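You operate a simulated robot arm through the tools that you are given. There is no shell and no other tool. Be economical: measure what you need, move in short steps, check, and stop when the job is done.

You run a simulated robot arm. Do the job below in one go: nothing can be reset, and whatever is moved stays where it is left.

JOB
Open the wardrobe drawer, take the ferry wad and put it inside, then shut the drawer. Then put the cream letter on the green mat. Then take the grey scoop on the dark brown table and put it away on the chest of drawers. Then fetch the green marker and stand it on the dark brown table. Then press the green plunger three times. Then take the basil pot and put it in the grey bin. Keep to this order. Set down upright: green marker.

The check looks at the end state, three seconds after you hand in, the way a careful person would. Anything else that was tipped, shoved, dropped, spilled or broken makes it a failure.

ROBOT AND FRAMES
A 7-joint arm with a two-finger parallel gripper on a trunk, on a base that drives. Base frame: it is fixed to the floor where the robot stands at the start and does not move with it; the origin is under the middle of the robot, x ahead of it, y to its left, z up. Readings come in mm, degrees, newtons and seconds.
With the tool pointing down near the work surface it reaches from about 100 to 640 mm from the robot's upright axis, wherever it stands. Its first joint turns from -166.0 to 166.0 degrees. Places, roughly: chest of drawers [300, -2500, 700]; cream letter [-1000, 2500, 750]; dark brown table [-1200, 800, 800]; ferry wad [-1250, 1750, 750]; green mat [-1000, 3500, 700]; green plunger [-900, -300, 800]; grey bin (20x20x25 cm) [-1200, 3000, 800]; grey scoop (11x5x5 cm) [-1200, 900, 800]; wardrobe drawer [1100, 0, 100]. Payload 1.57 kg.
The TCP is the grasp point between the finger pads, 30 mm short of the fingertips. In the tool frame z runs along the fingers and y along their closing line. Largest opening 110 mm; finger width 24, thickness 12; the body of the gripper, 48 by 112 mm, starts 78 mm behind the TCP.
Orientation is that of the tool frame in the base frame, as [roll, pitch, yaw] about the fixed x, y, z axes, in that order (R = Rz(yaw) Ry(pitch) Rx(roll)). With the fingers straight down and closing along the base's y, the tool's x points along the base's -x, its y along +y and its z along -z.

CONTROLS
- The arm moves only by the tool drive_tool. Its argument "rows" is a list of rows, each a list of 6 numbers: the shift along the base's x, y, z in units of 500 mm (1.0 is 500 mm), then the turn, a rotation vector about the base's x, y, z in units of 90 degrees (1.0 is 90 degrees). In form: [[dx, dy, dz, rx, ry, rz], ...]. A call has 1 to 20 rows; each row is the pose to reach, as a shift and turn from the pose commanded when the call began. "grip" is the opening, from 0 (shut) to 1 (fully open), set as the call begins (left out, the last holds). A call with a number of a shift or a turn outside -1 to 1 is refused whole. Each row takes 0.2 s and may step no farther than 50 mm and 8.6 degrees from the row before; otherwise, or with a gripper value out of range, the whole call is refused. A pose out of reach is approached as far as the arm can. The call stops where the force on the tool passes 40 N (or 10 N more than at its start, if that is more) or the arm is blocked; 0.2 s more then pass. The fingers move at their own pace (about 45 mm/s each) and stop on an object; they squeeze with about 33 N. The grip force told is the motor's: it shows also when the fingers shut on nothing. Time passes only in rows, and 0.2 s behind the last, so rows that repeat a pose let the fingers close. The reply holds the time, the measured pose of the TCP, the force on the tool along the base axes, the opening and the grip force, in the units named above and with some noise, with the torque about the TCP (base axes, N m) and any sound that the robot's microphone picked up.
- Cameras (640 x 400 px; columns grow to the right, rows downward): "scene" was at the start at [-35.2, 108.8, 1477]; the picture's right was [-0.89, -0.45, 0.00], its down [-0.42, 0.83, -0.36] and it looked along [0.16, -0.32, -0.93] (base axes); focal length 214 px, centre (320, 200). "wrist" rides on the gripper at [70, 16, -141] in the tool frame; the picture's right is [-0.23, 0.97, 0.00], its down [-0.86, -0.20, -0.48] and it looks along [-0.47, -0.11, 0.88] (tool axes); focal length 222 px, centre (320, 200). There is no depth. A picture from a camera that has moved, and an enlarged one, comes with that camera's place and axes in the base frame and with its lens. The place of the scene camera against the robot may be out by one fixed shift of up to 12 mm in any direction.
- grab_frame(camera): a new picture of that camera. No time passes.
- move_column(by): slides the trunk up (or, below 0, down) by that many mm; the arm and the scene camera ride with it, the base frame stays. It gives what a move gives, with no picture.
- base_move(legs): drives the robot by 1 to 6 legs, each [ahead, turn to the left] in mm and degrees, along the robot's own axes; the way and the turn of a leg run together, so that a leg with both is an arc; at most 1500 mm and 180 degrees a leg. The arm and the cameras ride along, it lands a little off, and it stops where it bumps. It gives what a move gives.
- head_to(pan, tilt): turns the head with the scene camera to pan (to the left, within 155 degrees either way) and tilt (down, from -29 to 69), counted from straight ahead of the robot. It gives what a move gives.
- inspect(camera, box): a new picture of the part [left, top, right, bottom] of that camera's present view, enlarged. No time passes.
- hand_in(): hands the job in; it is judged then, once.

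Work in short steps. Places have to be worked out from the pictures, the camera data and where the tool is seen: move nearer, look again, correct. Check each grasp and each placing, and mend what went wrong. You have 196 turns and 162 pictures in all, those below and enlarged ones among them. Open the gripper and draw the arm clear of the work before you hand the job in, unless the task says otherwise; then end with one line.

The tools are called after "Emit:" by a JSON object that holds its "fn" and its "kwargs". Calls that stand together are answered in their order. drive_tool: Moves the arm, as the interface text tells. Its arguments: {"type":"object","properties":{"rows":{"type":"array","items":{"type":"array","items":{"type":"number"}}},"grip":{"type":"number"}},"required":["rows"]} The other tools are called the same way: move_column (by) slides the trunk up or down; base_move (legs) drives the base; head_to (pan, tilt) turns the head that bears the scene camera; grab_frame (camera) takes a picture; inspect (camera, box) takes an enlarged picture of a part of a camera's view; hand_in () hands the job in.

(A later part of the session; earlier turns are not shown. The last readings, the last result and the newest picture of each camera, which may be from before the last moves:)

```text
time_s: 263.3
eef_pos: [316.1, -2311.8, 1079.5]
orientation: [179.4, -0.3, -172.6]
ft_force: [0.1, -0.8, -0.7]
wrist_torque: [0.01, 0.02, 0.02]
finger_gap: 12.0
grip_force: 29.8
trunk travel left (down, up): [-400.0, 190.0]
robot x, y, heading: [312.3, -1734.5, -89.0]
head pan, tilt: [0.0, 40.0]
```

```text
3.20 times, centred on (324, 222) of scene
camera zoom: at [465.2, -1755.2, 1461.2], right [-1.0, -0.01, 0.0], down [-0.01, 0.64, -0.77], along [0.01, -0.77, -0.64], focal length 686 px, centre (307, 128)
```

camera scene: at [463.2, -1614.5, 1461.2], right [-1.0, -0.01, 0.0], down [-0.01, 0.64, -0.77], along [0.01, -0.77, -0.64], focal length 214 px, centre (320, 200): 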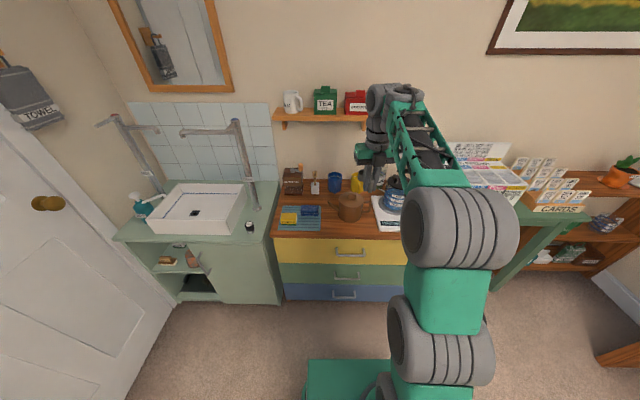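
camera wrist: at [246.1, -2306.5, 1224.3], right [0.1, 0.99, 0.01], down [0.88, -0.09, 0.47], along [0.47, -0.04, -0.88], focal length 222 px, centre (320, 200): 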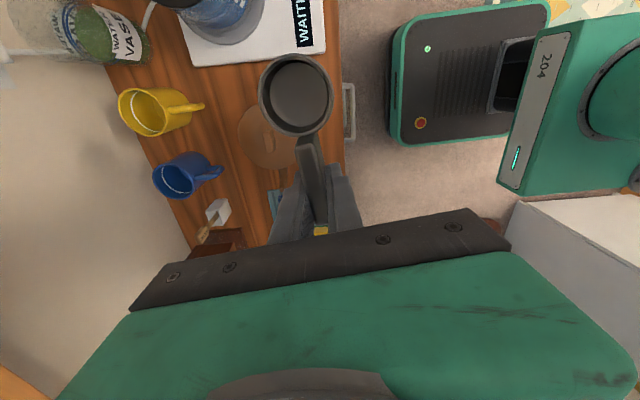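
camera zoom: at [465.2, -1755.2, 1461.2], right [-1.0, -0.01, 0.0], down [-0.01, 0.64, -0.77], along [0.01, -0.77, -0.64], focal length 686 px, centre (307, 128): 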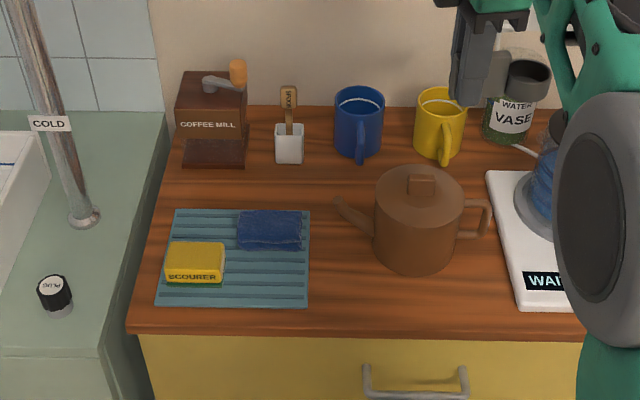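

Emit:
{"fn": "drive_tool", "kwargs": {"rows": [[0.07, 0.014, -0.04, 0, 0, -0.04], [0.14, 0.028, -0.08, 0, 0, -0.07], [0.15, 0.028, -0.17, 0, 0, -0.07], [0.15, 0.028, -0.26, 0, 0, -0.07], [0.15, 0.028, -0.35, 0, 0, -0.07], [0.15, 0.028, -0.44, 0, 0, -0.07]]}}

Emit:
{"fn": "inspect", "kwargs": {"camera": "scene", "box": [224, 160, 424, 285]}}

Emit:
{"fn": "grab_frame", "kwargs": {"camera": "wrist"}}

```text
time_s: 264.7
eef_pos: [390.9, -2307.6, 889.3]
orientation: [178.5, -0.3, -179.0]
ft_force: [-0.1, 0.2, -1.1]
wrist_torque: [-0.03, -0.02, -0.01]
finger_gap: 12.0
grip_force: 29.7
out of reach, approached as far as the arm can: row 5, 6
trunk travel left (down, up): [-400.0, 190.0]
robot x, y, heading: [308.7, -1737.1, -89.3]
head pan, tilt: [0.0, 40.0]
```

```text
3.20 times, centred on (324, 222) of scene
camera zoom: at [465.2, -1753.6, 1461.2], right [-1.0, -0.01, 0.0], down [-0.01, 0.64, -0.77], along [0.01, -0.77, -0.64], focal length 686 px, centre (307, 128)
```

zoom: 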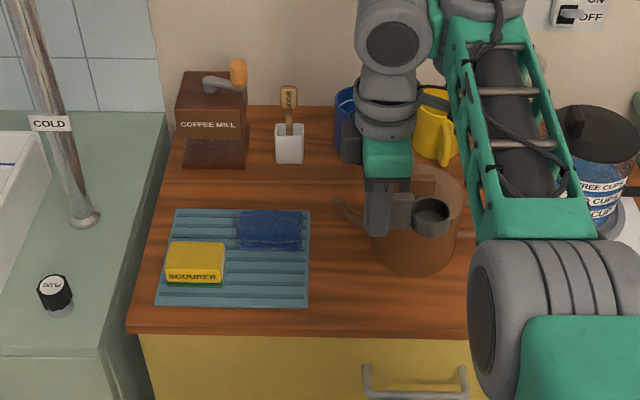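

```text
64 pictures are left
camera wrist: at [322.3, -2297.6, 1033.3], right [0.21, 0.98, 0.02], down [0.86, -0.2, 0.47], along [0.46, -0.08, -0.88], focal length 222 px, centre (320, 200)
```

wrist: 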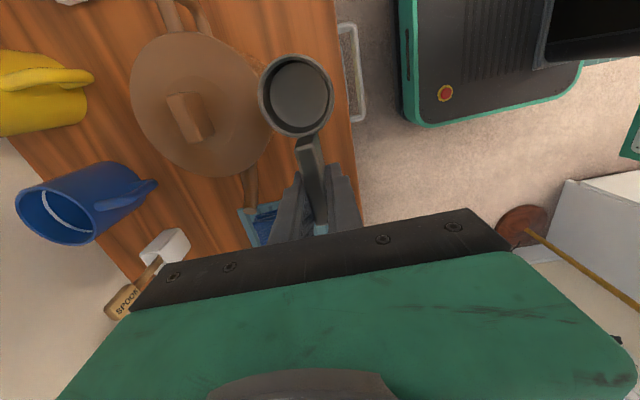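

Arm limited at this height again, so I use the trunk: correct y by +9 mm and lower the trunk 120 mm.

Emit:
{"fn": "drive_tool", "kwargs": {"rows": [[0, 0.018, 0, -0.017, 0, 0]]}}

Emit:
{"fn": "move_column", "kwargs": {"by": -115}}

Emit:
{"fn": "grab_frame", "kwargs": {"camera": "wrist"}}

Emit:
{"fn": "inspect", "kwargs": {"camera": "scene", "box": [264, 180, 424, 280]}}

```text
time_s: 265.1
eef_pos: [393.5, -2306.1, 907.7]
orientation: [-179.7, -0.4, -178.9]
ft_force: [0.6, -0.1, -0.7]
wrist_torque: [0.01, 0.03, -0.01]
finger_gap: 12.4
grip_force: 29.1
out of reach, approached as far as the arm can: row 1
trunk travel left (down, up): [-400.0, 190.0]
robot x, y, heading: [309.2, -1738.0, -89.1]
head pan, tilt: [0.0, 40.0]
```

```text
time_s: 266.6
eef_pos: [393.2, -2307.2, 791.2]
orientation: [-179.6, -0.3, -178.9]
ft_force: [0.4, -1.0, 0.0]
wrist_torque: [0.01, -0.03, -0.03]
finger_gap: 12.3
grip_force: 29.5
trunk travel left (down, up): [-285.0, 305.0]
robot x, y, heading: [312.5, -1733.7, -89.2]
head pan, tilt: [0.0, 40.0]
```

```text
63 pictures are left
camera wrist: at [324.3, -2291.5, 936.1], right [0.21, 0.98, -0.01], down [0.86, -0.18, 0.48], along [0.46, -0.11, -0.88], focal length 222 px, centre (320, 200)
```

wrist: 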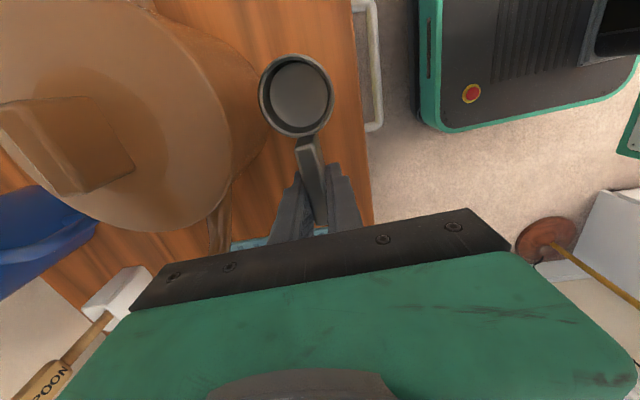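

```text
4.00 times, centred on (344, 230) of scene
camera zoom: at [465.2, -1755.0, 1346.2], right [-1.0, -0.01, 0.0], down [-0.01, 0.64, -0.77], along [0.01, -0.77, -0.64], focal length 858 px, centre (224, 80)
```

zoom: 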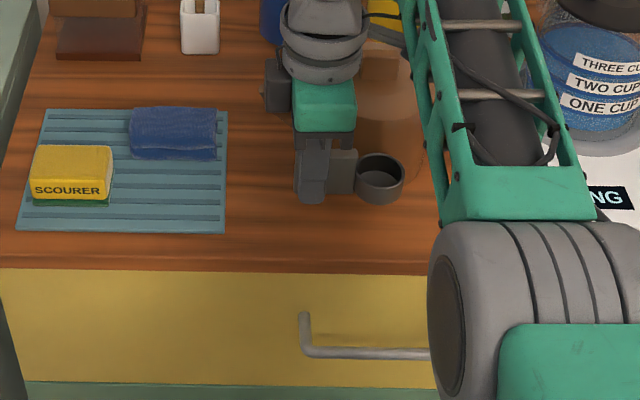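

Clearance to the teapot is thin, so I back off 14 mm, then lower with the trunk.

Emit:
{"fn": "base_move", "kwargs": {"legs": [[-14, 0]]}}

Emit:
{"fn": "move_column", "kwargs": {"by": -35}}

Emit:
{"fn": "grab_frame", "kwargs": {"camera": "wrist"}}

Emit:
{"fn": "inspect", "kwargs": {"camera": "scene", "box": [264, 180, 424, 280]}}

```text
time_s: 267.3
eef_pos: [392.1, -2292.2, 793.3]
orientation: [-179.6, -0.3, -178.9]
ft_force: [-0.1, -0.2, -0.7]
wrist_torque: [-0.01, 0.02, 0.02]
finger_gap: 12.3
grip_force: 29.3
trunk travel left (down, up): [-285.0, 305.0]
robot x, y, heading: [312.9, -1724.4, -89.2]
head pan, tilt: [0.0, 40.0]
```

```text
time_s: 268.1
eef_pos: [392.9, -2291.8, 757.3]
orientation: [-179.6, -0.3, -179.0]
ft_force: [0.5, 0.2, -0.9]
wrist_torque: [0.02, -0.05, 0.01]
finger_gap: 12.3
grip_force: 29.0
trunk travel left (down, up): [-250.0, 340.0]
robot x, y, heading: [308.8, -1724.6, -89.0]
head pan, tilt: [0.0, 40.0]
```

```text
61 pictures are left
camera wrist: at [324.1, -2277.4, 901.0], right [0.21, 0.98, -0.01], down [0.86, -0.18, 0.48], along [0.46, -0.11, -0.88], focal length 222 px, centre (320, 200)
```

wrist: 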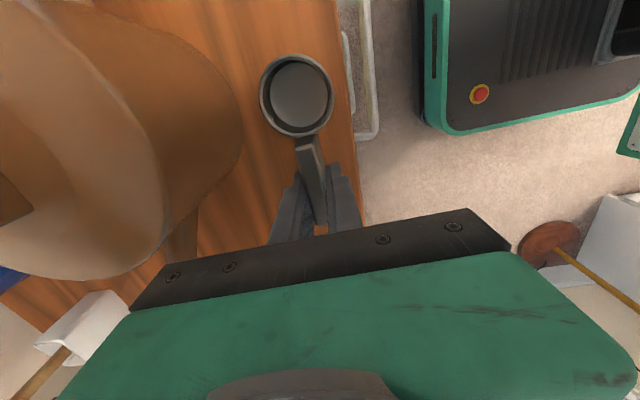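

```text
4.00 times, centred on (344, 230) of scene
camera zoom: at [465.0, -1740.9, 1311.1], right [-1.0, -0.01, 0.0], down [-0.01, 0.64, -0.77], along [0.01, -0.77, -0.64], focal length 858 px, centre (224, 80)
```

zoom: 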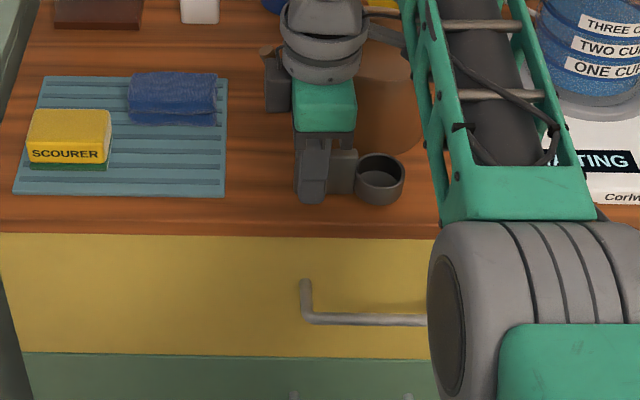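

Emit:
{"fn": "move_column", "kwargs": {"by": -12}}

Emit:
{"fn": "move_column", "kwargs": {"by": -6}}

Emit:
{"fn": "inspect", "kwargs": {"camera": "scene", "box": [314, 190, 394, 240]}}

```text
time_s: 268.7
eef_pos: [392.1, -2292.4, 749.5]
orientation: [-179.1, -0.4, -178.9]
ft_force: [-0.9, 2.7, 30.0]
wrist_torque: [0.51, -0.27, 0.19]
finger_gap: 12.2
grip_force: 29.4
trunk travel left (down, up): [-238.0, 352.0]
robot x, y, heading: [308.2, -1721.4, -89.3]
head pan, tilt: [0.0, 40.0]
```

```text
time_s: 269.0
eef_pos: [392.5, -2294.9, 751.2]
orientation: [-178.9, -0.3, -178.8]
ft_force: [-0.2, 8.4, 11.4]
wrist_torque: [0.44, -0.1, 0.09]
finger_gap: 12.3
grip_force: 29.6
trunk travel left (down, up): [-237.0, 353.0]
robot x, y, heading: [310.2, -1722.6, -89.0]
head pan, tilt: [0.0, 40.0]
stopped: the force on the tool passed its limit (the readings are from after the stop); the commanded pose is now the measured one
```

```text
8.00 times, centred on (354, 215) of scene
camera zoom: at [464.7, -1739.2, 1298.0], right [-1.0, -0.01, 0.0], down [-0.01, 0.64, -0.77], along [0.01, -0.77, -0.64], focal length 1716 px, centre (48, 80)
```

zoom: 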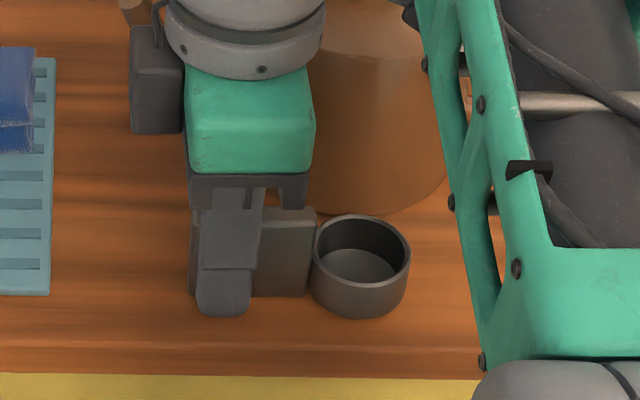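

Scoop is down on the chest. I open the fingers a little and lift with the trunk.

Emit:
{"fn": "drive_tool", "kwargs": {"rows": [[0, 0, 0, 0, 0, 0], [0, 0, 0, 0, 0, 0], [0, 0, 0, 0, 0, 0]], "grip": 0.3}}

Emit:
{"fn": "move_column", "kwargs": {"by": 250}}

Emit:
{"fn": "inspect", "kwargs": {"camera": "scene", "box": [264, 200, 424, 300]}}

```text
time_s: 269.8
eef_pos: [393.1, -2295.0, 750.9]
orientation: [-178.9, -0.3, -179.0]
ft_force: [0.0, -13.1, 19.8]
wrist_torque: [0.0, -0.13, -0.04]
finger_gap: 21.2
grip_force: 0.0
trunk travel left (down, up): [-237.0, 353.0]
robot x, y, heading: [308.4, -1725.2, -89.2]
head pan, tilt: [0.0, 40.0]
```

```text
time_s: 272.4
eef_pos: [392.4, -2293.6, 998.7]
orientation: [-178.9, -0.3, -178.9]
ft_force: [-0.2, -0.5, -0.4]
wrist_torque: [0.0, -0.02, 0.01]
finger_gap: 33.1
grip_force: 0.1
trunk travel left (down, up): [-487.0, 103.0]
robot x, y, heading: [311.6, -1723.1, -89.2]
head pan, tilt: [0.0, 40.0]
```

```text
4.00 times, centred on (344, 250) of scene
camera zoom: at [465.0, -1740.9, 1548.1], right [-1.0, -0.01, 0.0], down [-0.01, 0.64, -0.77], along [0.01, -0.77, -0.64], focal length 858 px, centre (224, 0)
```

zoom: 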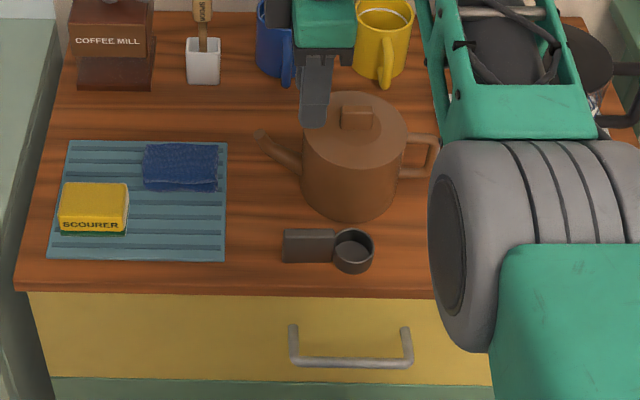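

Scoop is safely on the chest. Now I search for the green marker: look around from here.

Emit:
{"fn": "base_move", "kwargs": {"legs": [[-350, 0]]}}

Emit:
{"fn": "head_to", "kwargs": {"pan": -65, "tilt": 28}}

Emit:
{"fn": "grab_frame", "kwargs": {"camera": "scene"}}

```text
time_s: 274.7
eef_pos: [387.9, -1943.7, 998.6]
orientation: [-179.1, -0.2, -179.0]
ft_force: [-0.3, -1.0, 0.2]
wrist_torque: [-0.01, 0.0, -0.01]
finger_gap: 33.2
grip_force: 0.2
trunk travel left (down, up): [-487.0, 103.0]
robot x, y, heading: [307.9, -1372.5, -89.2]
head pan, tilt: [0.0, 40.0]
```

```text
time_s: 276.0
eef_pos: [388.7, -1943.1, 998.1]
orientation: [-179.1, -0.3, -178.9]
ft_force: [0.6, 0.2, 0.1]
wrist_torque: [0.02, 0.01, -0.02]
finger_gap: 32.9
grip_force: 0.0
trunk travel left (down, up): [-487.0, 103.0]
robot x, y, heading: [308.7, -1369.4, -89.2]
head pan, tilt: [-65.0, 28.0]
```

```text
57 pictures are left
camera scene: at [376.6, -1344.9, 1566.7], right [-0.44, 0.9, 0.0], down [0.42, 0.2, -0.88], along [-0.79, -0.39, -0.47], focal length 214 px, centre (320, 200)
```

scene: 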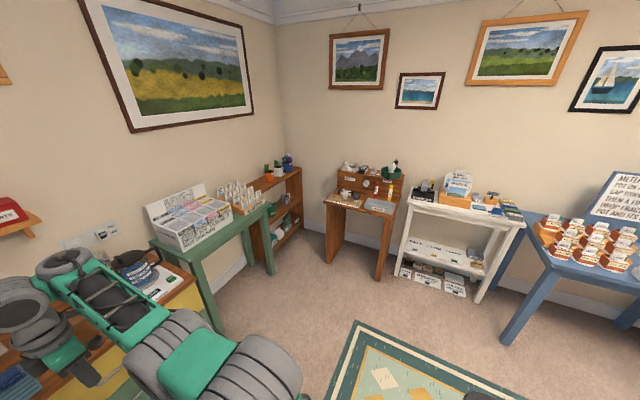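

Emit:
{"fn": "inspect", "kwargs": {"camera": "scene", "box": [230, 140, 420, 259]}}

Emit:
{"fn": "inspect", "kwargs": {"camera": "scene", "box": [400, 160, 640, 310]}}

```text
3.36 times, centred on (325, 200) of scene
camera zoom: at [376.6, -1344.9, 1566.7], right [-0.44, 0.9, 0.0], down [0.42, 0.2, -0.88], along [-0.79, -0.39, -0.47], focal length 721 px, centre (303, 202)
```

zoom: 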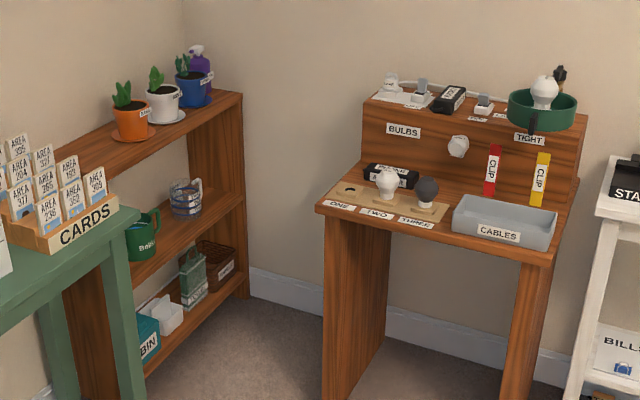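

```text
2.67 times, centred on (520, 235) of scene
camera zoom: at [376.6, -1344.9, 1566.7], right [-0.44, 0.9, 0.0], down [0.42, 0.2, -0.88], along [-0.79, -0.39, -0.47], focal length 572 px, centre (-213, 107)
```

zoom: 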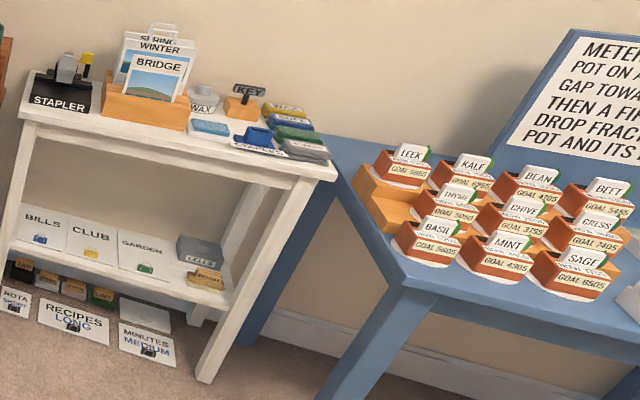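

Basil pot is on the blue table (front, low-y end). The marker isn't here; I drive back to the middle of the room to look at the other furniture.

Emit:
{"fn": "base_move", "kwargs": {"legs": [[0, -180], [1500, 0], [500, 0]]}}

Emit:
{"fn": "head_to", "kwargs": {"pan": -45, "tilt": 35}}

Emit:
{"fn": "grab_frame", "kwargs": {"camera": "scene"}}

Emit:
{"fn": "head_to", "kwargs": {"pan": 80, "tilt": 35}}

Emit:
{"fn": "grab_frame", "kwargs": {"camera": "scene"}}

```text
time_s: 293.4
eef_pos: [312.0, 1200.6, 999.6]
orientation: [-179.1, -0.4, -1.9]
ft_force: [-0.2, 0.8, -0.2]
wrist_torque: [0.0, -0.03, 0.0]
finger_gap: 32.8
grip_force: 0.0
trunk travel left (down, up): [-487.0, 103.0]
robot x, y, heading: [363.7, 624.6, 87.8]
head pan, tilt: [-65.0, 28.0]
```

```text
time_s: 294.2
eef_pos: [312.1, 1198.2, 998.6]
orientation: [-179.1, -0.3, -2.0]
ft_force: [-1.3, -0.5, -0.5]
wrist_torque: [-0.01, -0.03, -0.02]
finger_gap: 32.7
grip_force: 0.1
trunk travel left (down, up): [-487.0, 103.0]
robot x, y, heading: [366.0, 621.5, 87.8]
head pan, tilt: [-45.0, 35.0]
```

```text
54 pictures are left
camera scene: at [273.1, 633.2, 1555.8], right [0.68, -0.73, 0.0], down [-0.42, -0.39, -0.82], along [0.6, 0.56, -0.57], focal length 214 px, centre (320, 200)
```

scene: 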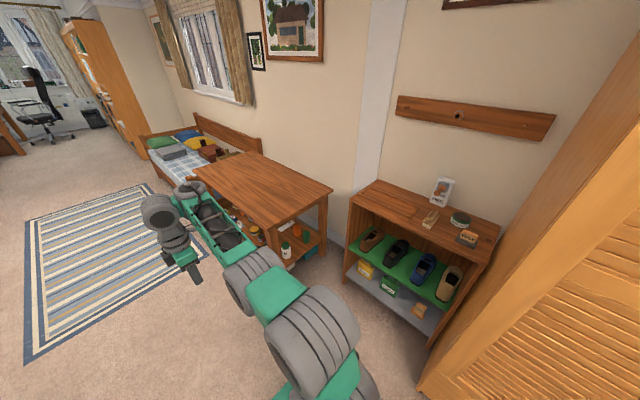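

```text
time_s: 296.3
eef_pos: [311.2, 1199.9, 998.7]
orientation: [-179.2, -0.3, -1.9]
ft_force: [-0.3, 0.3, -0.5]
wrist_torque: [0.01, -0.01, -0.01]
finger_gap: 33.1
grip_force: 0.2
trunk travel left (down, up): [-487.0, 103.0]
robot x, y, heading: [363.1, 621.0, 87.8]
head pan, tilt: [80.0, 35.0]
```

```text
53 pictures are left
camera scene: at [122.4, 591.9, 1555.7], right [0.21, 0.98, 0.0], down [0.56, -0.12, -0.82], along [-0.8, 0.17, -0.57], focal length 214 px, centre (320, 200)
```

scene: 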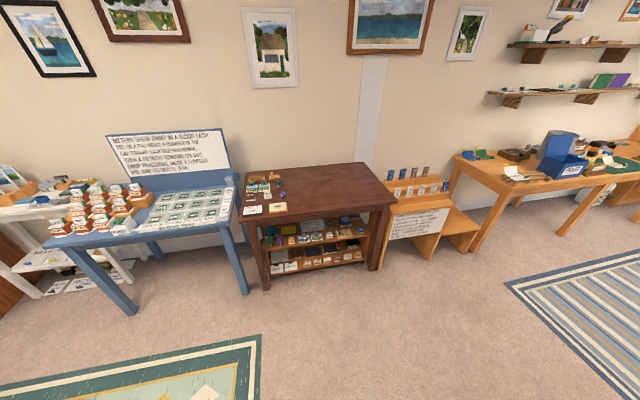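

Emit:
{"fn": "inspect", "kwargs": {"camera": "scene", "box": [245, 195, 395, 289]}}

Emit:
{"fn": "inspect", "kwargs": {"camera": "scene", "box": [480, 0, 640, 100]}}

```text
4.26 times, centred on (320, 242) of scene
camera zoom: at [122.4, 591.9, 1555.7], right [0.21, 0.98, 0.0], down [0.56, -0.12, -0.82], along [-0.8, 0.17, -0.57], focal length 913 px, centre (320, 21)
```

zoom: 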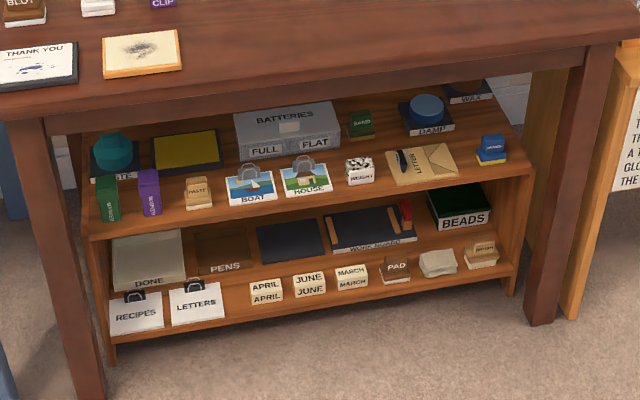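

```text
4.00 times, centred on (560, 50) of scene
camera zoom: at [122.4, 591.9, 1555.7], right [0.21, 0.98, 0.0], down [0.56, -0.12, -0.82], along [-0.8, 0.17, -0.57], focal length 858 px, centre (-640, 800)
```

zoom: 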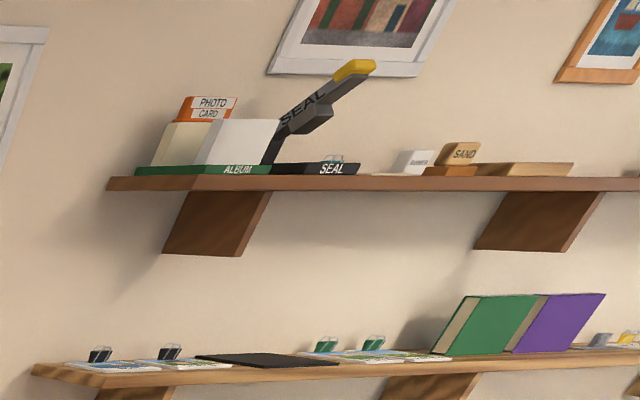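

Emit:
{"fn": "inspect", "kwargs": {"camera": "scene", "box": [262, 228, 294, 248]}}

```text
16.00 times, centred on (278, 238) of scene
camera zoom: at [122.4, 591.9, 1555.7], right [0.21, 0.98, 0.0], down [0.56, -0.12, -0.82], along [-0.8, 0.17, -0.57], focal length 3432 px, centre (992, -408)
```

zoom: 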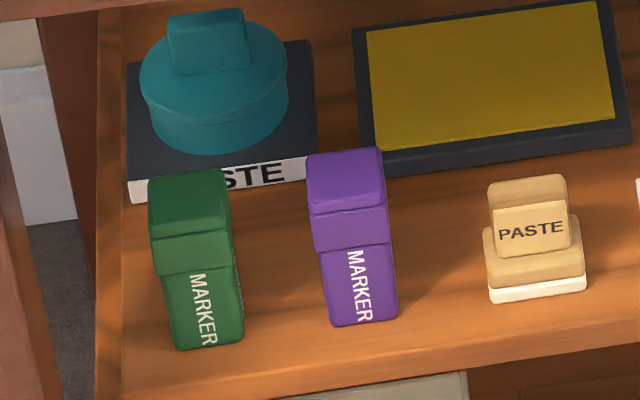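

The green marker stands on the upper shelf of the dark brown table, near its low-y front corner (≈[-870, 487], shelf z≈540). I drive to face it at y≈490.

Emit:
{"fn": "base_move", "kwargs": {"legs": [[-125, 0], [0, 91.5], [480, 0]]}}

Emit:
{"fn": "drive_tool", "kwargs": {"rows": [[0.01, 0.02, 0, 0, 0, 0.09], [0.02, 0.04, 0, 0, 0, 0.18], [0.03, 0.06, 0, 0, 0, 0.27], [0.04, 0.08, 0, 0, 0, 0.36], [0.05, 0.1, 0, 0, 0, 0.45], [0.06, 0.12, 0, 0, 0, 0.54], [0.06, 0.13, 0, 0, 0, 0.63], [0.06, 0.14, 0, 0, 0, 0.72], [0.06, 0.14, 0, 0, 0, 0.81], [0.06, 0.14, 0, 0, 0, 0.9], [0.06, 0.14, 0, 0, 0, 0.98]], "grip": 0.6}}

```text
time_s: 303.9
eef_pos: [-694.5, 415.6, 998.3]
orientation: [-179.1, -0.2, 90.8]
ft_force: [-0.6, -0.2, -0.4]
wrist_torque: [-0.02, -0.01, 0.02]
finger_gap: 33.1
grip_force: 0.0
trunk travel left (down, up): [-487.0, 103.0]
robot x, y, heading: [-124.6, 494.3, -179.7]
head pan, tilt: [80.0, 35.0]
```

```text
time_s: 306.3
eef_pos: [-664.2, 486.4, 998.3]
orientation: [-179.1, -0.2, 179.1]
ft_force: [0.3, 0.0, 0.9]
wrist_torque: [0.02, 0.0, 0.02]
finger_gap: 65.9
grip_force: 0.1
trunk travel left (down, up): [-487.0, 103.0]
robot x, y, heading: [-118.2, 491.1, -179.6]
head pan, tilt: [80.0, 35.0]
```

Now I pitch the tool up to horizontal, pointing at the table (-x), still clear of it.

Emit:
{"fn": "drive_tool", "kwargs": {"rows": [[0, 0, -0.04, 0, 0.083, 0], [-0.01, 0, -0.08, 0, 0.166, 0], [-0.02, 0, -0.12, 0, 0.25, 0], [-0.03, 0, -0.16, 0, 0.333, 0], [-0.04, 0, -0.2, 0, 0.416, 0], [-0.05, 0, -0.24, 0, 0.5, 0], [-0.06, 0, -0.28, 0, 0.583, 0], [-0.07, 0, -0.32, 0, 0.666, 0], [-0.08, 0, -0.36, 0, 0.75, 0], [-0.09, 0, -0.4, 0, 0.833, 0], [-0.1, 0, -0.44, 0, 0.916, 0], [-0.11, 0, -0.48, 0, 0.99, 0]]}}

Emit:
{"fn": "move_column", "kwargs": {"by": -150}}

Emit:
{"fn": "grab_frame", "kwargs": {"camera": "wrist"}}

```text
time_s: 308.9
eef_pos: [-726.3, 485.7, 766.1]
orientation: [-166.4, -85.1, 167.4]
ft_force: [4.5, -0.2, -3.5]
wrist_torque: [0.0, 0.46, 0.01]
finger_gap: 66.1
grip_force: 0.0
out of reach, approached as far as the arm can: row 1, 2, 3, 4, 5, 6, 7, 8, 11, 12
trunk travel left (down, up): [-487.0, 103.0]
robot x, y, heading: [-120.7, 493.6, -179.8]
head pan, tilt: [80.0, 35.0]
```

```text
time_s: 310.7
eef_pos: [-726.3, 485.2, 617.8]
orientation: [-165.6, -85.4, 166.5]
ft_force: [-0.8, 0.3, 0.6]
wrist_torque: [0.01, -0.01, -0.01]
finger_gap: 66.2
grip_force: 0.0
trunk travel left (down, up): [-337.0, 253.0]
robot x, y, heading: [-121.2, 492.9, -179.5]
head pan, tilt: [80.0, 35.0]
```

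```text
49 pictures are left
camera wrist: at [-591.3, 505.2, 699.6], right [0.0, 0.97, -0.25], down [0.55, -0.21, -0.81], along [-0.84, -0.13, -0.53], focal length 222 px, centre (320, 200)
```

wrist: 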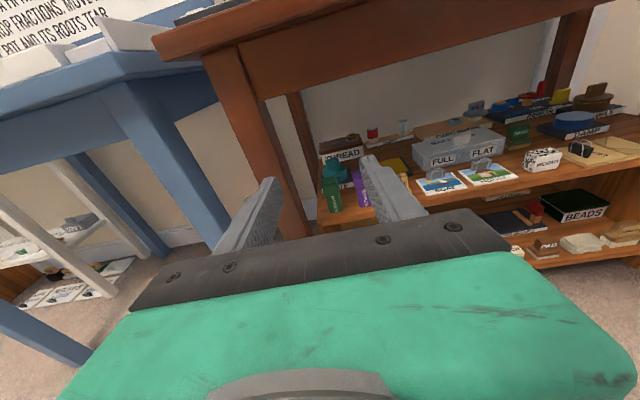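

Tool is near horizontal and sees the marker. I lower the trunk 100 mm for a second bearing.

Emit:
{"fn": "move_column", "kwargs": {"by": -110}}

Emit:
{"fn": "inspect", "kwargs": {"camera": "wrist", "box": [260, 60, 420, 160]}}

```text
time_s: 312.1
eef_pos: [-726.9, 486.2, 506.6]
orientation: [-165.5, -85.3, 166.5]
ft_force: [-0.3, -0.4, 0.0]
wrist_torque: [0.03, -0.01, 0.02]
finger_gap: 66.0
grip_force: 0.1
trunk travel left (down, up): [-227.0, 363.0]
robot x, y, heading: [-126.4, 492.4, -179.7]
head pan, tilt: [80.0, 35.0]
```

```text
4.00 times, centred on (340, 110) of wrist
camera zoom: at [-591.3, 505.2, 589.6], right [0.0, 0.97, -0.25], down [0.55, -0.21, -0.81], along [-0.84, -0.13, -0.53], focal length 888 px, centre (240, 560)
```

zoom: 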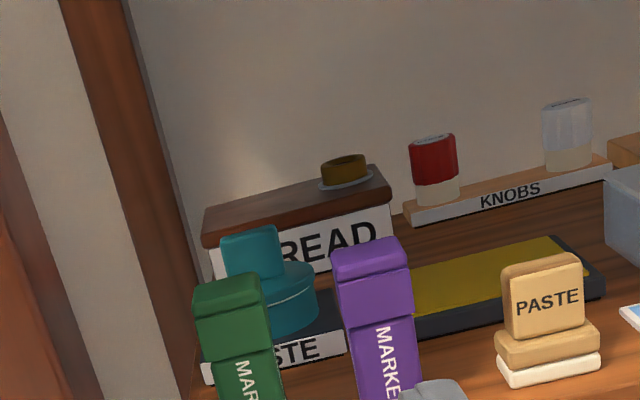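

Two bearings put the marker at about x≈-1000, y≈473, z 405–471. The table leg is close on the left, so I yaw the tool 20° to come in from the right, and lower to z≈442.

Emit:
{"fn": "drive_tool", "kwargs": {"rows": [[0, 0.02, 0, 0, 0, 0.074], [0, 0.05, 0, 0, 0, 0.148], [0, 0.09, 0, 0, 0, 0.222]], "grip": 0.48}}

Emit:
{"fn": "move_column", "kwargs": {"by": -64}}

Emit:
{"fn": "inspect", "kwargs": {"camera": "wrist", "box": [220, 40, 460, 190]}}

```text
time_s: 312.9
eef_pos: [-724.4, 516.4, 506.8]
orientation: [-165.1, -85.2, -178.1]
ft_force: [-0.3, 0.8, 1.4]
wrist_torque: [-0.03, -0.01, 0.0]
finger_gap: 52.6
grip_force: 0.1
out of reach, approached as far as the arm can: row 1, 3
trunk travel left (down, up): [-227.0, 363.0]
robot x, y, heading: [-121.9, 492.5, -179.7]
head pan, tilt: [80.0, 35.0]
```

```text
time_s: 313.9
eef_pos: [-724.6, 516.1, 443.9]
orientation: [-165.5, -85.3, -177.8]
ft_force: [-0.5, 0.5, -0.3]
wrist_torque: [-0.04, 0.06, -0.01]
finger_gap: 53.4
grip_force: 0.1
trunk travel left (down, up): [-163.0, 427.0]
robot x, y, heading: [-121.4, 494.6, -179.7]
head pan, tilt: [80.0, 35.0]
```

```text
2.67 times, centred on (340, 115) of wrist
camera zoom: at [-599.5, 571.7, 525.8], right [-0.26, 0.93, -0.25], down [0.58, -0.05, -0.81], along [-0.77, -0.35, -0.53], focal length 592 px, centre (267, 427)
```

zoom: 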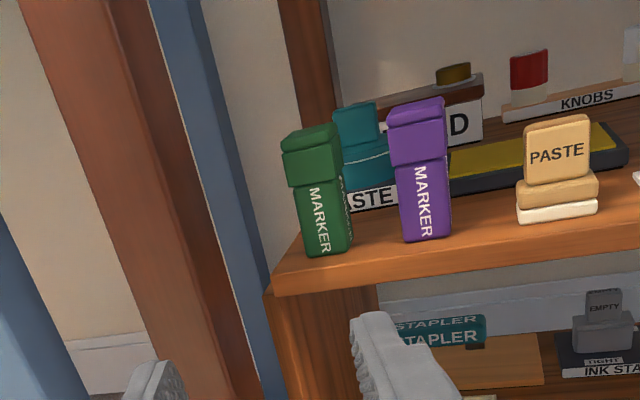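

Marker refined: centre ≈[-1000, 479], z 401–469. I drive ahead 180 mm to a pre-grasp point ~95 mm short.

Emit:
{"fn": "base_move", "kwargs": {"legs": [[180, 0]]}}

Emit:
{"fn": "drive_tool", "kwargs": {"rows": [[0, -0.016, 0.0, 0, 0, 0]], "grip": 0.42}}

Emit:
{"fn": "inspect", "kwargs": {"camera": "wrist", "box": [220, 60, 460, 210]}}

```text
time_s: 315.4
eef_pos: [-905.1, 517.0, 441.9]
orientation: [-165.5, -85.3, -177.9]
ft_force: [0.2, -1.2, 1.3]
wrist_torque: [0.01, 0.01, -0.03]
finger_gap: 52.9
grip_force: 0.1
trunk travel left (down, up): [-163.0, 427.0]
robot x, y, heading: [-301.3, 492.7, -179.8]
head pan, tilt: [80.0, 35.0]
```

```text
time_s: 315.8
eef_pos: [-904.9, 508.0, 442.7]
orientation: [-165.5, -85.4, -177.8]
ft_force: [0.5, -0.3, -0.4]
wrist_torque: [-0.01, 0.03, -0.02]
finger_gap: 46.1
grip_force: 0.0
trunk travel left (down, up): [-163.0, 427.0]
robot x, y, heading: [-304.2, 490.1, -180.0]
head pan, tilt: [80.0, 35.0]
```

```text
2.67 times, centred on (340, 135) of wrist
camera zoom: at [-779.3, 563.4, 525.7], right [-0.26, 0.93, -0.25], down [0.58, -0.05, -0.81], along [-0.77, -0.35, -0.53], focal length 592 px, centre (267, 373)
```

zoom: 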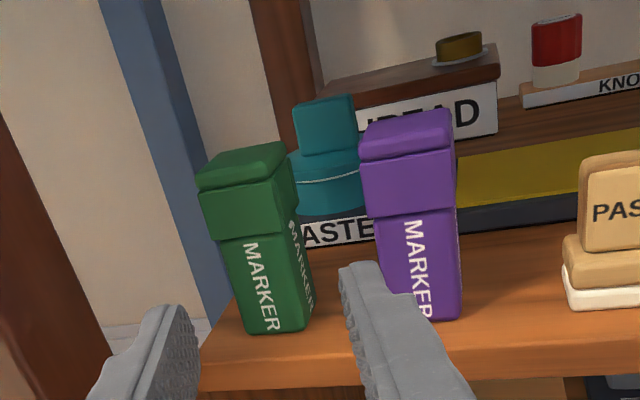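

Refined centre ≈[-1010, 470]. I advance in small steps to [-1008, 471, 435].

Emit:
{"fn": "drive_tool", "kwargs": {"rows": [[-0.02, -0.018, -0.006, 0, 0, 0], [-0.07, -0.034, -0.012, 0, 0, 0], [-0.12, -0.05, -0.014, 0, 0, 0], [-0.165, -0.062, -0.014, 0, 0, 0], [-0.206, -0.074, -0.014, 0, 0, 0]]}}

Emit:
{"fn": "grab_frame", "kwargs": {"camera": "wrist"}}

```text
time_s: 317.0
eef_pos: [-923.4, 470.5, 440.1]
orientation: [-165.5, -85.3, -178.0]
ft_force: [-0.1, 0.2, -0.4]
wrist_torque: [0.0, -0.03, -0.03]
finger_gap: 46.0
grip_force: 0.0
out of reach, approached as far as the arm can: row 2, 3, 4, 5
trunk travel left (down, up): [-163.0, 427.0]
robot x, y, heading: [-303.3, 492.4, -179.6]
head pan, tilt: [80.0, 35.0]
```

```text
45 pictures are left
camera wrist: at [-798.6, 524.7, 522.9], right [-0.26, 0.93, -0.25], down [0.58, -0.05, -0.81], along [-0.77, -0.35, -0.53], focal length 222 px, centre (320, 200)
```

wrist: 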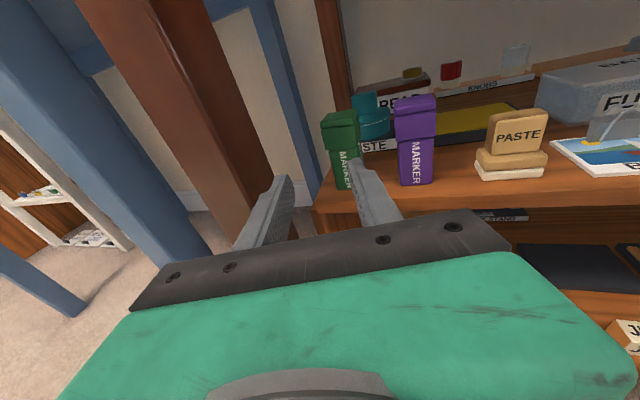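

The arm is at full reach, so I shift y slightly and use the base for the last 85 mm, first 55 mm.

Emit:
{"fn": "drive_tool", "kwargs": {"rows": [[0, 0.016, 0, 0, 0, 0]], "grip": 0.51}}

Emit:
{"fn": "base_move", "kwargs": {"legs": [[50, 0]]}}

Emit:
{"fn": "inspect", "kwargs": {"camera": "wrist", "box": [220, 90, 460, 240]}}

```text
time_s: 317.4
eef_pos: [-921.0, 478.9, 439.4]
orientation: [-165.5, -85.4, -178.0]
ft_force: [-0.3, 0.1, -0.6]
wrist_torque: [-0.02, 0.02, 0.01]
finger_gap: 56.2
grip_force: 0.0
trunk travel left (down, up): [-163.0, 427.0]
robot x, y, heading: [-301.2, 492.2, -179.7]
head pan, tilt: [80.0, 35.0]
```

```text
time_s: 318.4
eef_pos: [-972.5, 478.7, 440.7]
orientation: [-165.6, -85.4, -177.8]
ft_force: [0.6, 0.2, 0.1]
wrist_torque: [0.01, 0.01, 0.01]
finger_gap: 56.1
grip_force: 0.1
trunk travel left (down, up): [-163.0, 427.0]
robot x, y, heading: [-352.9, 491.4, -179.6]
head pan, tilt: [80.0, 35.0]
```

```text
2.67 times, centred on (340, 165) of wrist
camera zoom: at [-846.5, 532.9, 522.7], right [-0.26, 0.93, -0.25], down [0.58, -0.05, -0.81], along [-0.77, -0.35, -0.53], focal length 592 px, centre (267, 293)
```

zoom: 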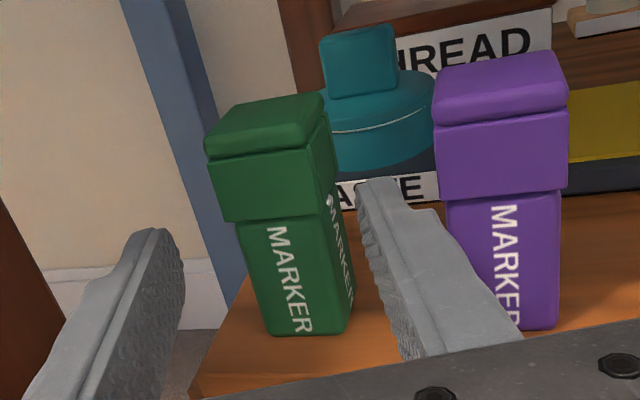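

Clear on both sides. I drive the last 34 mm and close.

Emit:
{"fn": "base_move", "kwargs": {"legs": [[34, 0]]}}

Emit:
{"fn": "inspect", "kwargs": {"camera": "wrist", "box": [220, 90, 460, 240]}}

```text
time_s: 319.2
eef_pos: [-1006.0, 477.5, 441.5]
orientation: [-165.6, -85.4, -177.8]
ft_force: [-1.3, -0.5, -0.8]
wrist_torque: [0.0, 0.01, -0.01]
finger_gap: 56.0
grip_force: 0.1
trunk travel left (down, up): [-163.0, 427.0]
robot x, y, heading: [-388.7, 494.1, -179.6]
head pan, tilt: [80.0, 35.0]
```

```text
2.67 times, centred on (340, 165) of wrist
camera zoom: at [-880.8, 532.5, 522.7], right [-0.26, 0.93, -0.25], down [0.58, -0.05, -0.81], along [-0.77, -0.35, -0.53], focal length 592 px, centre (267, 293)
```

zoom: 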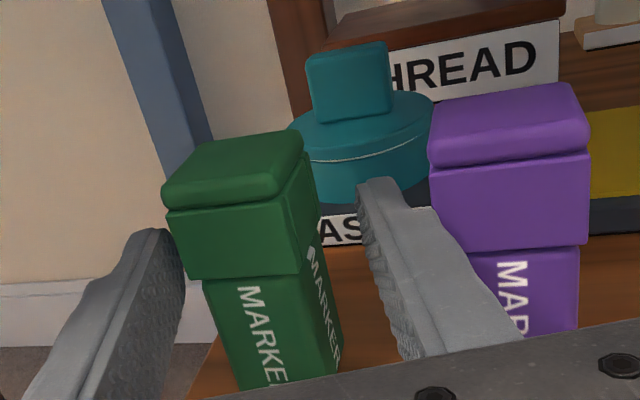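

Emit:
{"fn": "drive_tool", "kwargs": {"rows": [[0, -0.01, 0, 0, 0, 0], [0, -0.018, 0, 0, 0, 0]]}}

Emit:
{"fn": "drive_tool", "kwargs": {"rows": [[0, 0, 0, 0, 0, 0], [0, 0, 0, 0, 0, 0], [0, 0, 0, 0, 0, 0], [0, 0, 0, 0, 0, 0], [0, 0, 0, 0, 0, 0]], "grip": 0}}

Emit:
{"fn": "inspect", "kwargs": {"camera": "wrist", "box": [220, 90, 460, 240]}}

```text
time_s: 319.8
eef_pos: [-1005.9, 467.8, 440.6]
orientation: [-165.9, -85.3, -177.5]
ft_force: [0.1, 0.4, 0.1]
wrist_torque: [-0.01, -0.01, 0.0]
finger_gap: 56.4
grip_force: 0.1
trunk travel left (down, up): [-163.0, 427.0]
robot x, y, heading: [-385.9, 494.3, -179.6]
head pan, tilt: [80.0, 35.0]
```

```text
time_s: 321.0
eef_pos: [-1006.9, 469.3, 439.8]
orientation: [-165.5, -85.4, -177.9]
ft_force: [0.4, -1.0, 1.0]
wrist_torque: [-0.02, 0.02, 0.02]
finger_gap: 32.9
grip_force: 33.4
trunk travel left (down, up): [-163.0, 427.0]
robot x, y, heading: [-390.4, 490.5, -179.8]
head pan, tilt: [80.0, 35.0]
heard: snap
```

```text
2.67 times, centred on (340, 165) of wrist
camera zoom: at [-880.8, 523.5, 522.8], right [-0.26, 0.93, -0.25], down [0.58, -0.05, -0.81], along [-0.77, -0.35, -0.53], focal length 592 px, centre (267, 293)
```

zoom: 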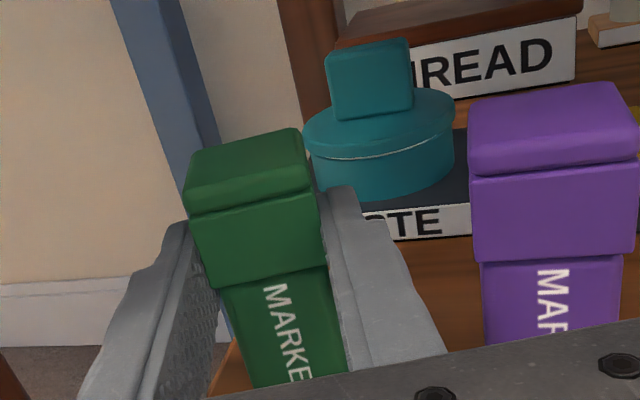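

A snap was heard, but the marker looks whole in the grip (33 mm). I lift it 20 mm with the trunk and look before backing out.

Emit:
{"fn": "move_column", "kwargs": {"by": 22}}

Emit:
{"fn": "base_move", "kwargs": {"legs": [[-240, 0]]}}

Emit:
{"fn": "grab_frame", "kwargs": {"camera": "wrist"}}

```text
time_s: 321.7
eef_pos: [-1005.8, 467.9, 462.0]
orientation: [-165.6, -85.2, -178.0]
ft_force: [-1.0, 0.4, 0.3]
wrist_torque: [0.0, -0.01, 0.02]
finger_gap: 32.6
grip_force: 33.2
trunk travel left (down, up): [-185.0, 405.0]
robot x, y, heading: [-385.1, 493.4, -179.7]
head pan, tilt: [80.0, 35.0]
```

```text
time_s: 323.5
eef_pos: [-766.9, 471.3, 463.1]
orientation: [-165.6, -85.4, -178.0]
ft_force: [0.2, 0.8, -0.3]
wrist_torque: [-0.01, -0.03, 0.01]
finger_gap: 32.6
grip_force: 33.2
trunk travel left (down, up): [-185.0, 405.0]
robot x, y, heading: [-148.9, 493.4, -179.6]
head pan, tilt: [80.0, 35.0]
```

```text
41 pictures are left
camera wrist: at [-641.2, 525.6, 544.8], right [-0.26, 0.93, -0.25], down [0.58, -0.05, -0.81], along [-0.77, -0.35, -0.53], focal length 222 px, centre (320, 200)
```

wrist: 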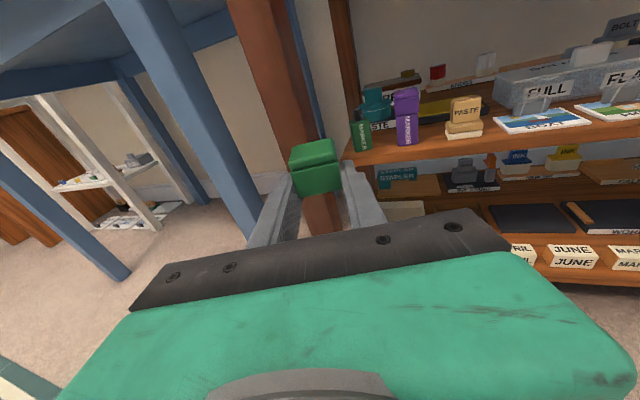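

I pulled off only the cap; the body stays on the shelf. I inspect it before putting the cap back.

Emit:
{"fn": "inspect", "kwargs": {"camera": "wrist", "box": [280, 70, 440, 200]}}

```text
3.08 times, centred on (360, 135) of wrist
camera zoom: at [-641.2, 525.6, 544.8], right [-0.26, 0.93, -0.25], down [0.58, -0.05, -0.81], along [-0.77, -0.35, -0.53], focal length 684 px, centre (197, 400)
```

zoom: 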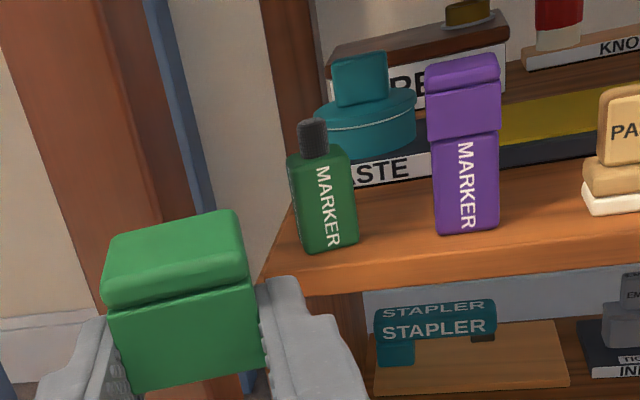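

The body stands intact. I return with the cap to exactly where it came off: raise 14 mm, drive 238 mm ahead, then check the pose.

Emit:
{"fn": "move_column", "kwargs": {"by": 14}}

Emit:
{"fn": "base_move", "kwargs": {"legs": [[239, 0]]}}

Emit:
{"fn": "inspect", "kwargs": {"camera": "wrist", "box": [220, 90, 460, 240]}}

```text
time_s: 324.1
eef_pos: [-766.0, 470.3, 475.8]
orientation: [-165.7, -85.4, -177.9]
ft_force: [0.3, -1.0, -0.3]
wrist_torque: [0.03, 0.0, 0.02]
finger_gap: 32.5
grip_force: 33.0
trunk travel left (down, up): [-199.0, 391.0]
robot x, y, heading: [-145.9, 498.7, -179.8]
head pan, tilt: [80.0, 35.0]
```

```text
time_s: 325.9
eef_pos: [-1005.4, 470.5, 475.8]
orientation: [-165.6, -85.3, -178.0]
ft_force: [-0.4, 0.9, 0.4]
wrist_torque: [-0.02, -0.04, 0.01]
finger_gap: 32.6
grip_force: 33.0
trunk travel left (down, up): [-199.0, 391.0]
robot x, y, heading: [-387.1, 490.9, -179.9]
head pan, tilt: [80.0, 35.0]
```

```text
2.67 times, centred on (340, 165) of wrist
camera zoom: at [-880.3, 525.6, 558.8], right [-0.26, 0.94, -0.25], down [0.58, -0.05, -0.81], along [-0.77, -0.35, -0.53], focal length 592 px, centre (267, 293)
```

zoom: 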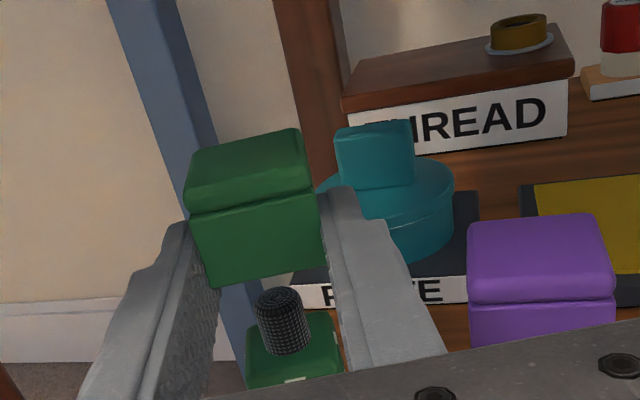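

Nib sits right under the cap; I correct y by −2 mm and lower with the trunk.

Emit:
{"fn": "drive_tool", "kwargs": {"rows": [[0, -0.004, 0, 0, 0, 0]]}}

Emit:
{"fn": "move_column", "kwargs": {"by": -24}}

Emit:
{"fn": "inspect", "kwargs": {"camera": "wrist", "box": [220, 90, 460, 240]}}

```text
time_s: 326.2
eef_pos: [-1006.3, 470.0, 476.4]
orientation: [-165.8, -85.3, -177.9]
ft_force: [0.5, 0.1, 0.0]
wrist_torque: [0.01, 0.02, -0.01]
finger_gap: 32.4
grip_force: 33.2
trunk travel left (down, up): [-199.0, 391.0]
robot x, y, heading: [-385.5, 489.9, -180.1]
head pan, tilt: [80.0, 35.0]
```

```text
time_s: 326.9
eef_pos: [-1006.0, 469.5, 452.6]
orientation: [-165.8, -85.5, -177.9]
ft_force: [0.1, -0.5, -1.1]
wrist_torque: [0.03, -0.02, -0.01]
finger_gap: 32.8
grip_force: 32.8
trunk travel left (down, up): [-175.0, 415.0]
robot x, y, heading: [-386.5, 493.8, -179.9]
head pan, tilt: [80.0, 35.0]
```

```text
2.67 times, centred on (340, 165) of wrist
camera zoom: at [-880.2, 523.5, 534.6], right [-0.26, 0.94, -0.25], down [0.58, -0.05, -0.81], along [-0.77, -0.35, -0.53], focal length 592 px, centre (267, 293)
```

zoom: 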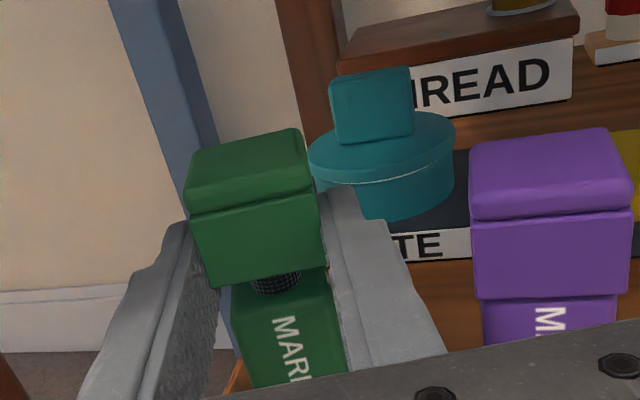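

Aligned with the original picture. I lower the last 13 mm.

Emit:
{"fn": "move_column", "kwargs": {"by": -13}}

Emit:
{"fn": "move_column", "kwargs": {"by": -3}}

Emit:
{"fn": "inspect", "kwargs": {"camera": "wrist", "box": [220, 90, 460, 240]}}

```text
time_s: 327.6
eef_pos: [-1006.2, 468.2, 440.8]
orientation: [-165.8, -85.5, -177.8]
ft_force: [-2.2, 1.1, 8.1]
wrist_torque: [0.13, 0.23, 0.02]
finger_gap: 32.8
grip_force: 33.4
trunk travel left (down, up): [-162.0, 428.0]
robot x, y, heading: [-389.3, 494.0, -180.0]
head pan, tilt: [80.0, 35.0]
heard: snap
```

```text
time_s: 328.1
eef_pos: [-1007.2, 468.1, 440.2]
orientation: [-165.7, -85.8, -177.9]
ft_force: [4.1, 0.3, 30.6]
wrist_torque: [0.14, 0.28, -0.03]
finger_gap: 32.6
grip_force: 32.6
trunk travel left (down, up): [-159.0, 431.0]
robot x, y, heading: [-387.3, 491.7, -179.8]
head pan, tilt: [80.0, 35.0]
```

```text
2.67 times, centred on (340, 165) of wrist
camera zoom: at [-880.4, 523.3, 521.6], right [-0.26, 0.93, -0.24], down [0.58, -0.05, -0.81], along [-0.78, -0.35, -0.53], focal length 592 px, centre (267, 293)
```

zoom: 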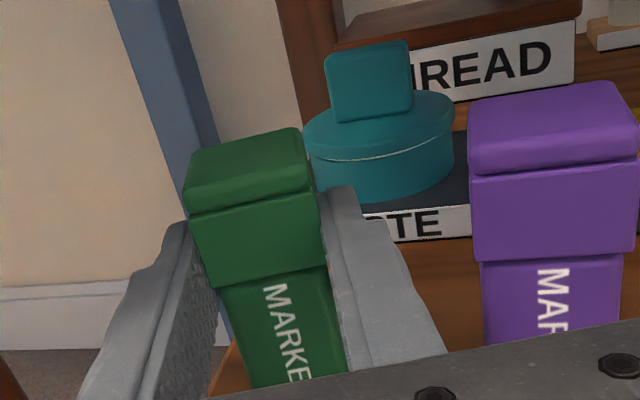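

Snap — the cap is back on. I relieve the force, open, lower 21 mm to hold the body below the cap, and close.

Emit:
{"fn": "move_column", "kwargs": {"by": 3}}

Emit:
{"fn": "drive_tool", "kwargs": {"rows": [[0, 0, 0, 0, 0, 0], [0, 0, 0, 0, 0, 0], [0, 0, 0, 0, 0, 0]], "grip": 0.46}}

Emit:
{"fn": "move_column", "kwargs": {"by": -21}}

Emit:
{"fn": "drive_tool", "kwargs": {"rows": [[0, 0, 0, 0, 0, 0], [0, 0, 0, 0, 0, 0], [0, 0, 0, 0, 0, 0], [0, 0, 0, 0, 0, 0]], "grip": 0}}

Emit:
{"fn": "move_column", "kwargs": {"by": 25}}

Emit:
{"fn": "inspect", "kwargs": {"camera": "wrist", "box": [220, 90, 460, 240]}}

```text
time_s: 328.6
eef_pos: [-1005.3, 469.1, 439.7]
orientation: [-165.6, -85.5, -178.0]
ft_force: [-5.3, -1.9, 20.5]
wrist_torque: [0.07, 0.65, 0.08]
finger_gap: 32.4
grip_force: 32.7
trunk travel left (down, up): [-162.0, 428.0]
robot x, y, heading: [-387.0, 494.7, -179.9]
head pan, tilt: [80.0, 35.0]
```

```text
time_s: 329.4
eef_pos: [-1005.1, 469.6, 439.6]
orientation: [-165.7, -85.2, -178.0]
ft_force: [0.2, 0.8, 0.5]
wrist_torque: [-0.04, 0.0, -0.01]
finger_gap: 50.7
grip_force: 0.1
trunk travel left (down, up): [-162.0, 428.0]
robot x, y, heading: [-385.3, 494.9, -179.8]
head pan, tilt: [80.0, 35.0]
```

```text
time_s: 330.1
eef_pos: [-1006.2, 469.2, 418.2]
orientation: [-165.6, -85.4, -178.1]
ft_force: [0.3, -0.5, 0.5]
wrist_torque: [0.01, 0.0, -0.02]
finger_gap: 50.6
grip_force: 0.0
trunk travel left (down, up): [-141.0, 449.0]
robot x, y, heading: [-385.0, 496.3, -179.9]
head pan, tilt: [80.0, 35.0]
```

```text
time_s: 331.1
eef_pos: [-1005.8, 469.3, 419.1]
orientation: [-165.7, -85.4, -177.9]
ft_force: [-0.3, 0.3, 1.4]
wrist_torque: [0.04, 0.05, -0.03]
finger_gap: 31.0
grip_force: 32.5
trunk travel left (down, up): [-141.0, 449.0]
robot x, y, heading: [-385.4, 496.2, -179.9]
head pan, tilt: [80.0, 35.0]
```

```text
time_s: 331.8
eef_pos: [-1006.1, 469.7, 443.2]
orientation: [-165.7, -85.3, -178.0]
ft_force: [-0.7, 0.6, -1.6]
wrist_torque: [-0.02, -0.03, 0.01]
finger_gap: 30.9
grip_force: 33.0
trunk travel left (down, up): [-166.0, 424.0]
robot x, y, heading: [-386.5, 493.3, -179.9]
head pan, tilt: [80.0, 35.0]
```

```text
2.67 times, centred on (340, 165) of wrist
camera zoom: at [-880.1, 523.5, 525.6], right [-0.26, 0.94, -0.25], down [0.58, -0.05, -0.81], along [-0.77, -0.35, -0.53], focal length 592 px, centre (267, 293)
```

zoom: 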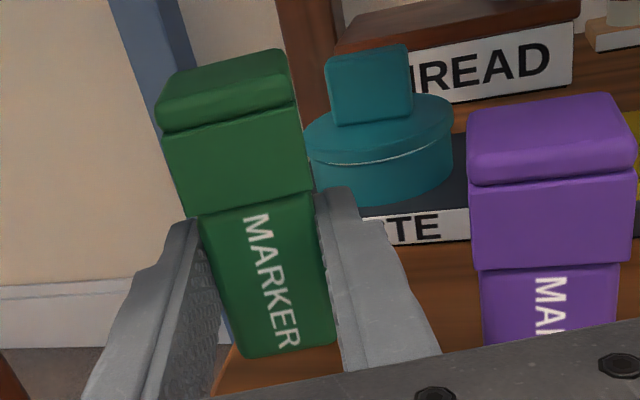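

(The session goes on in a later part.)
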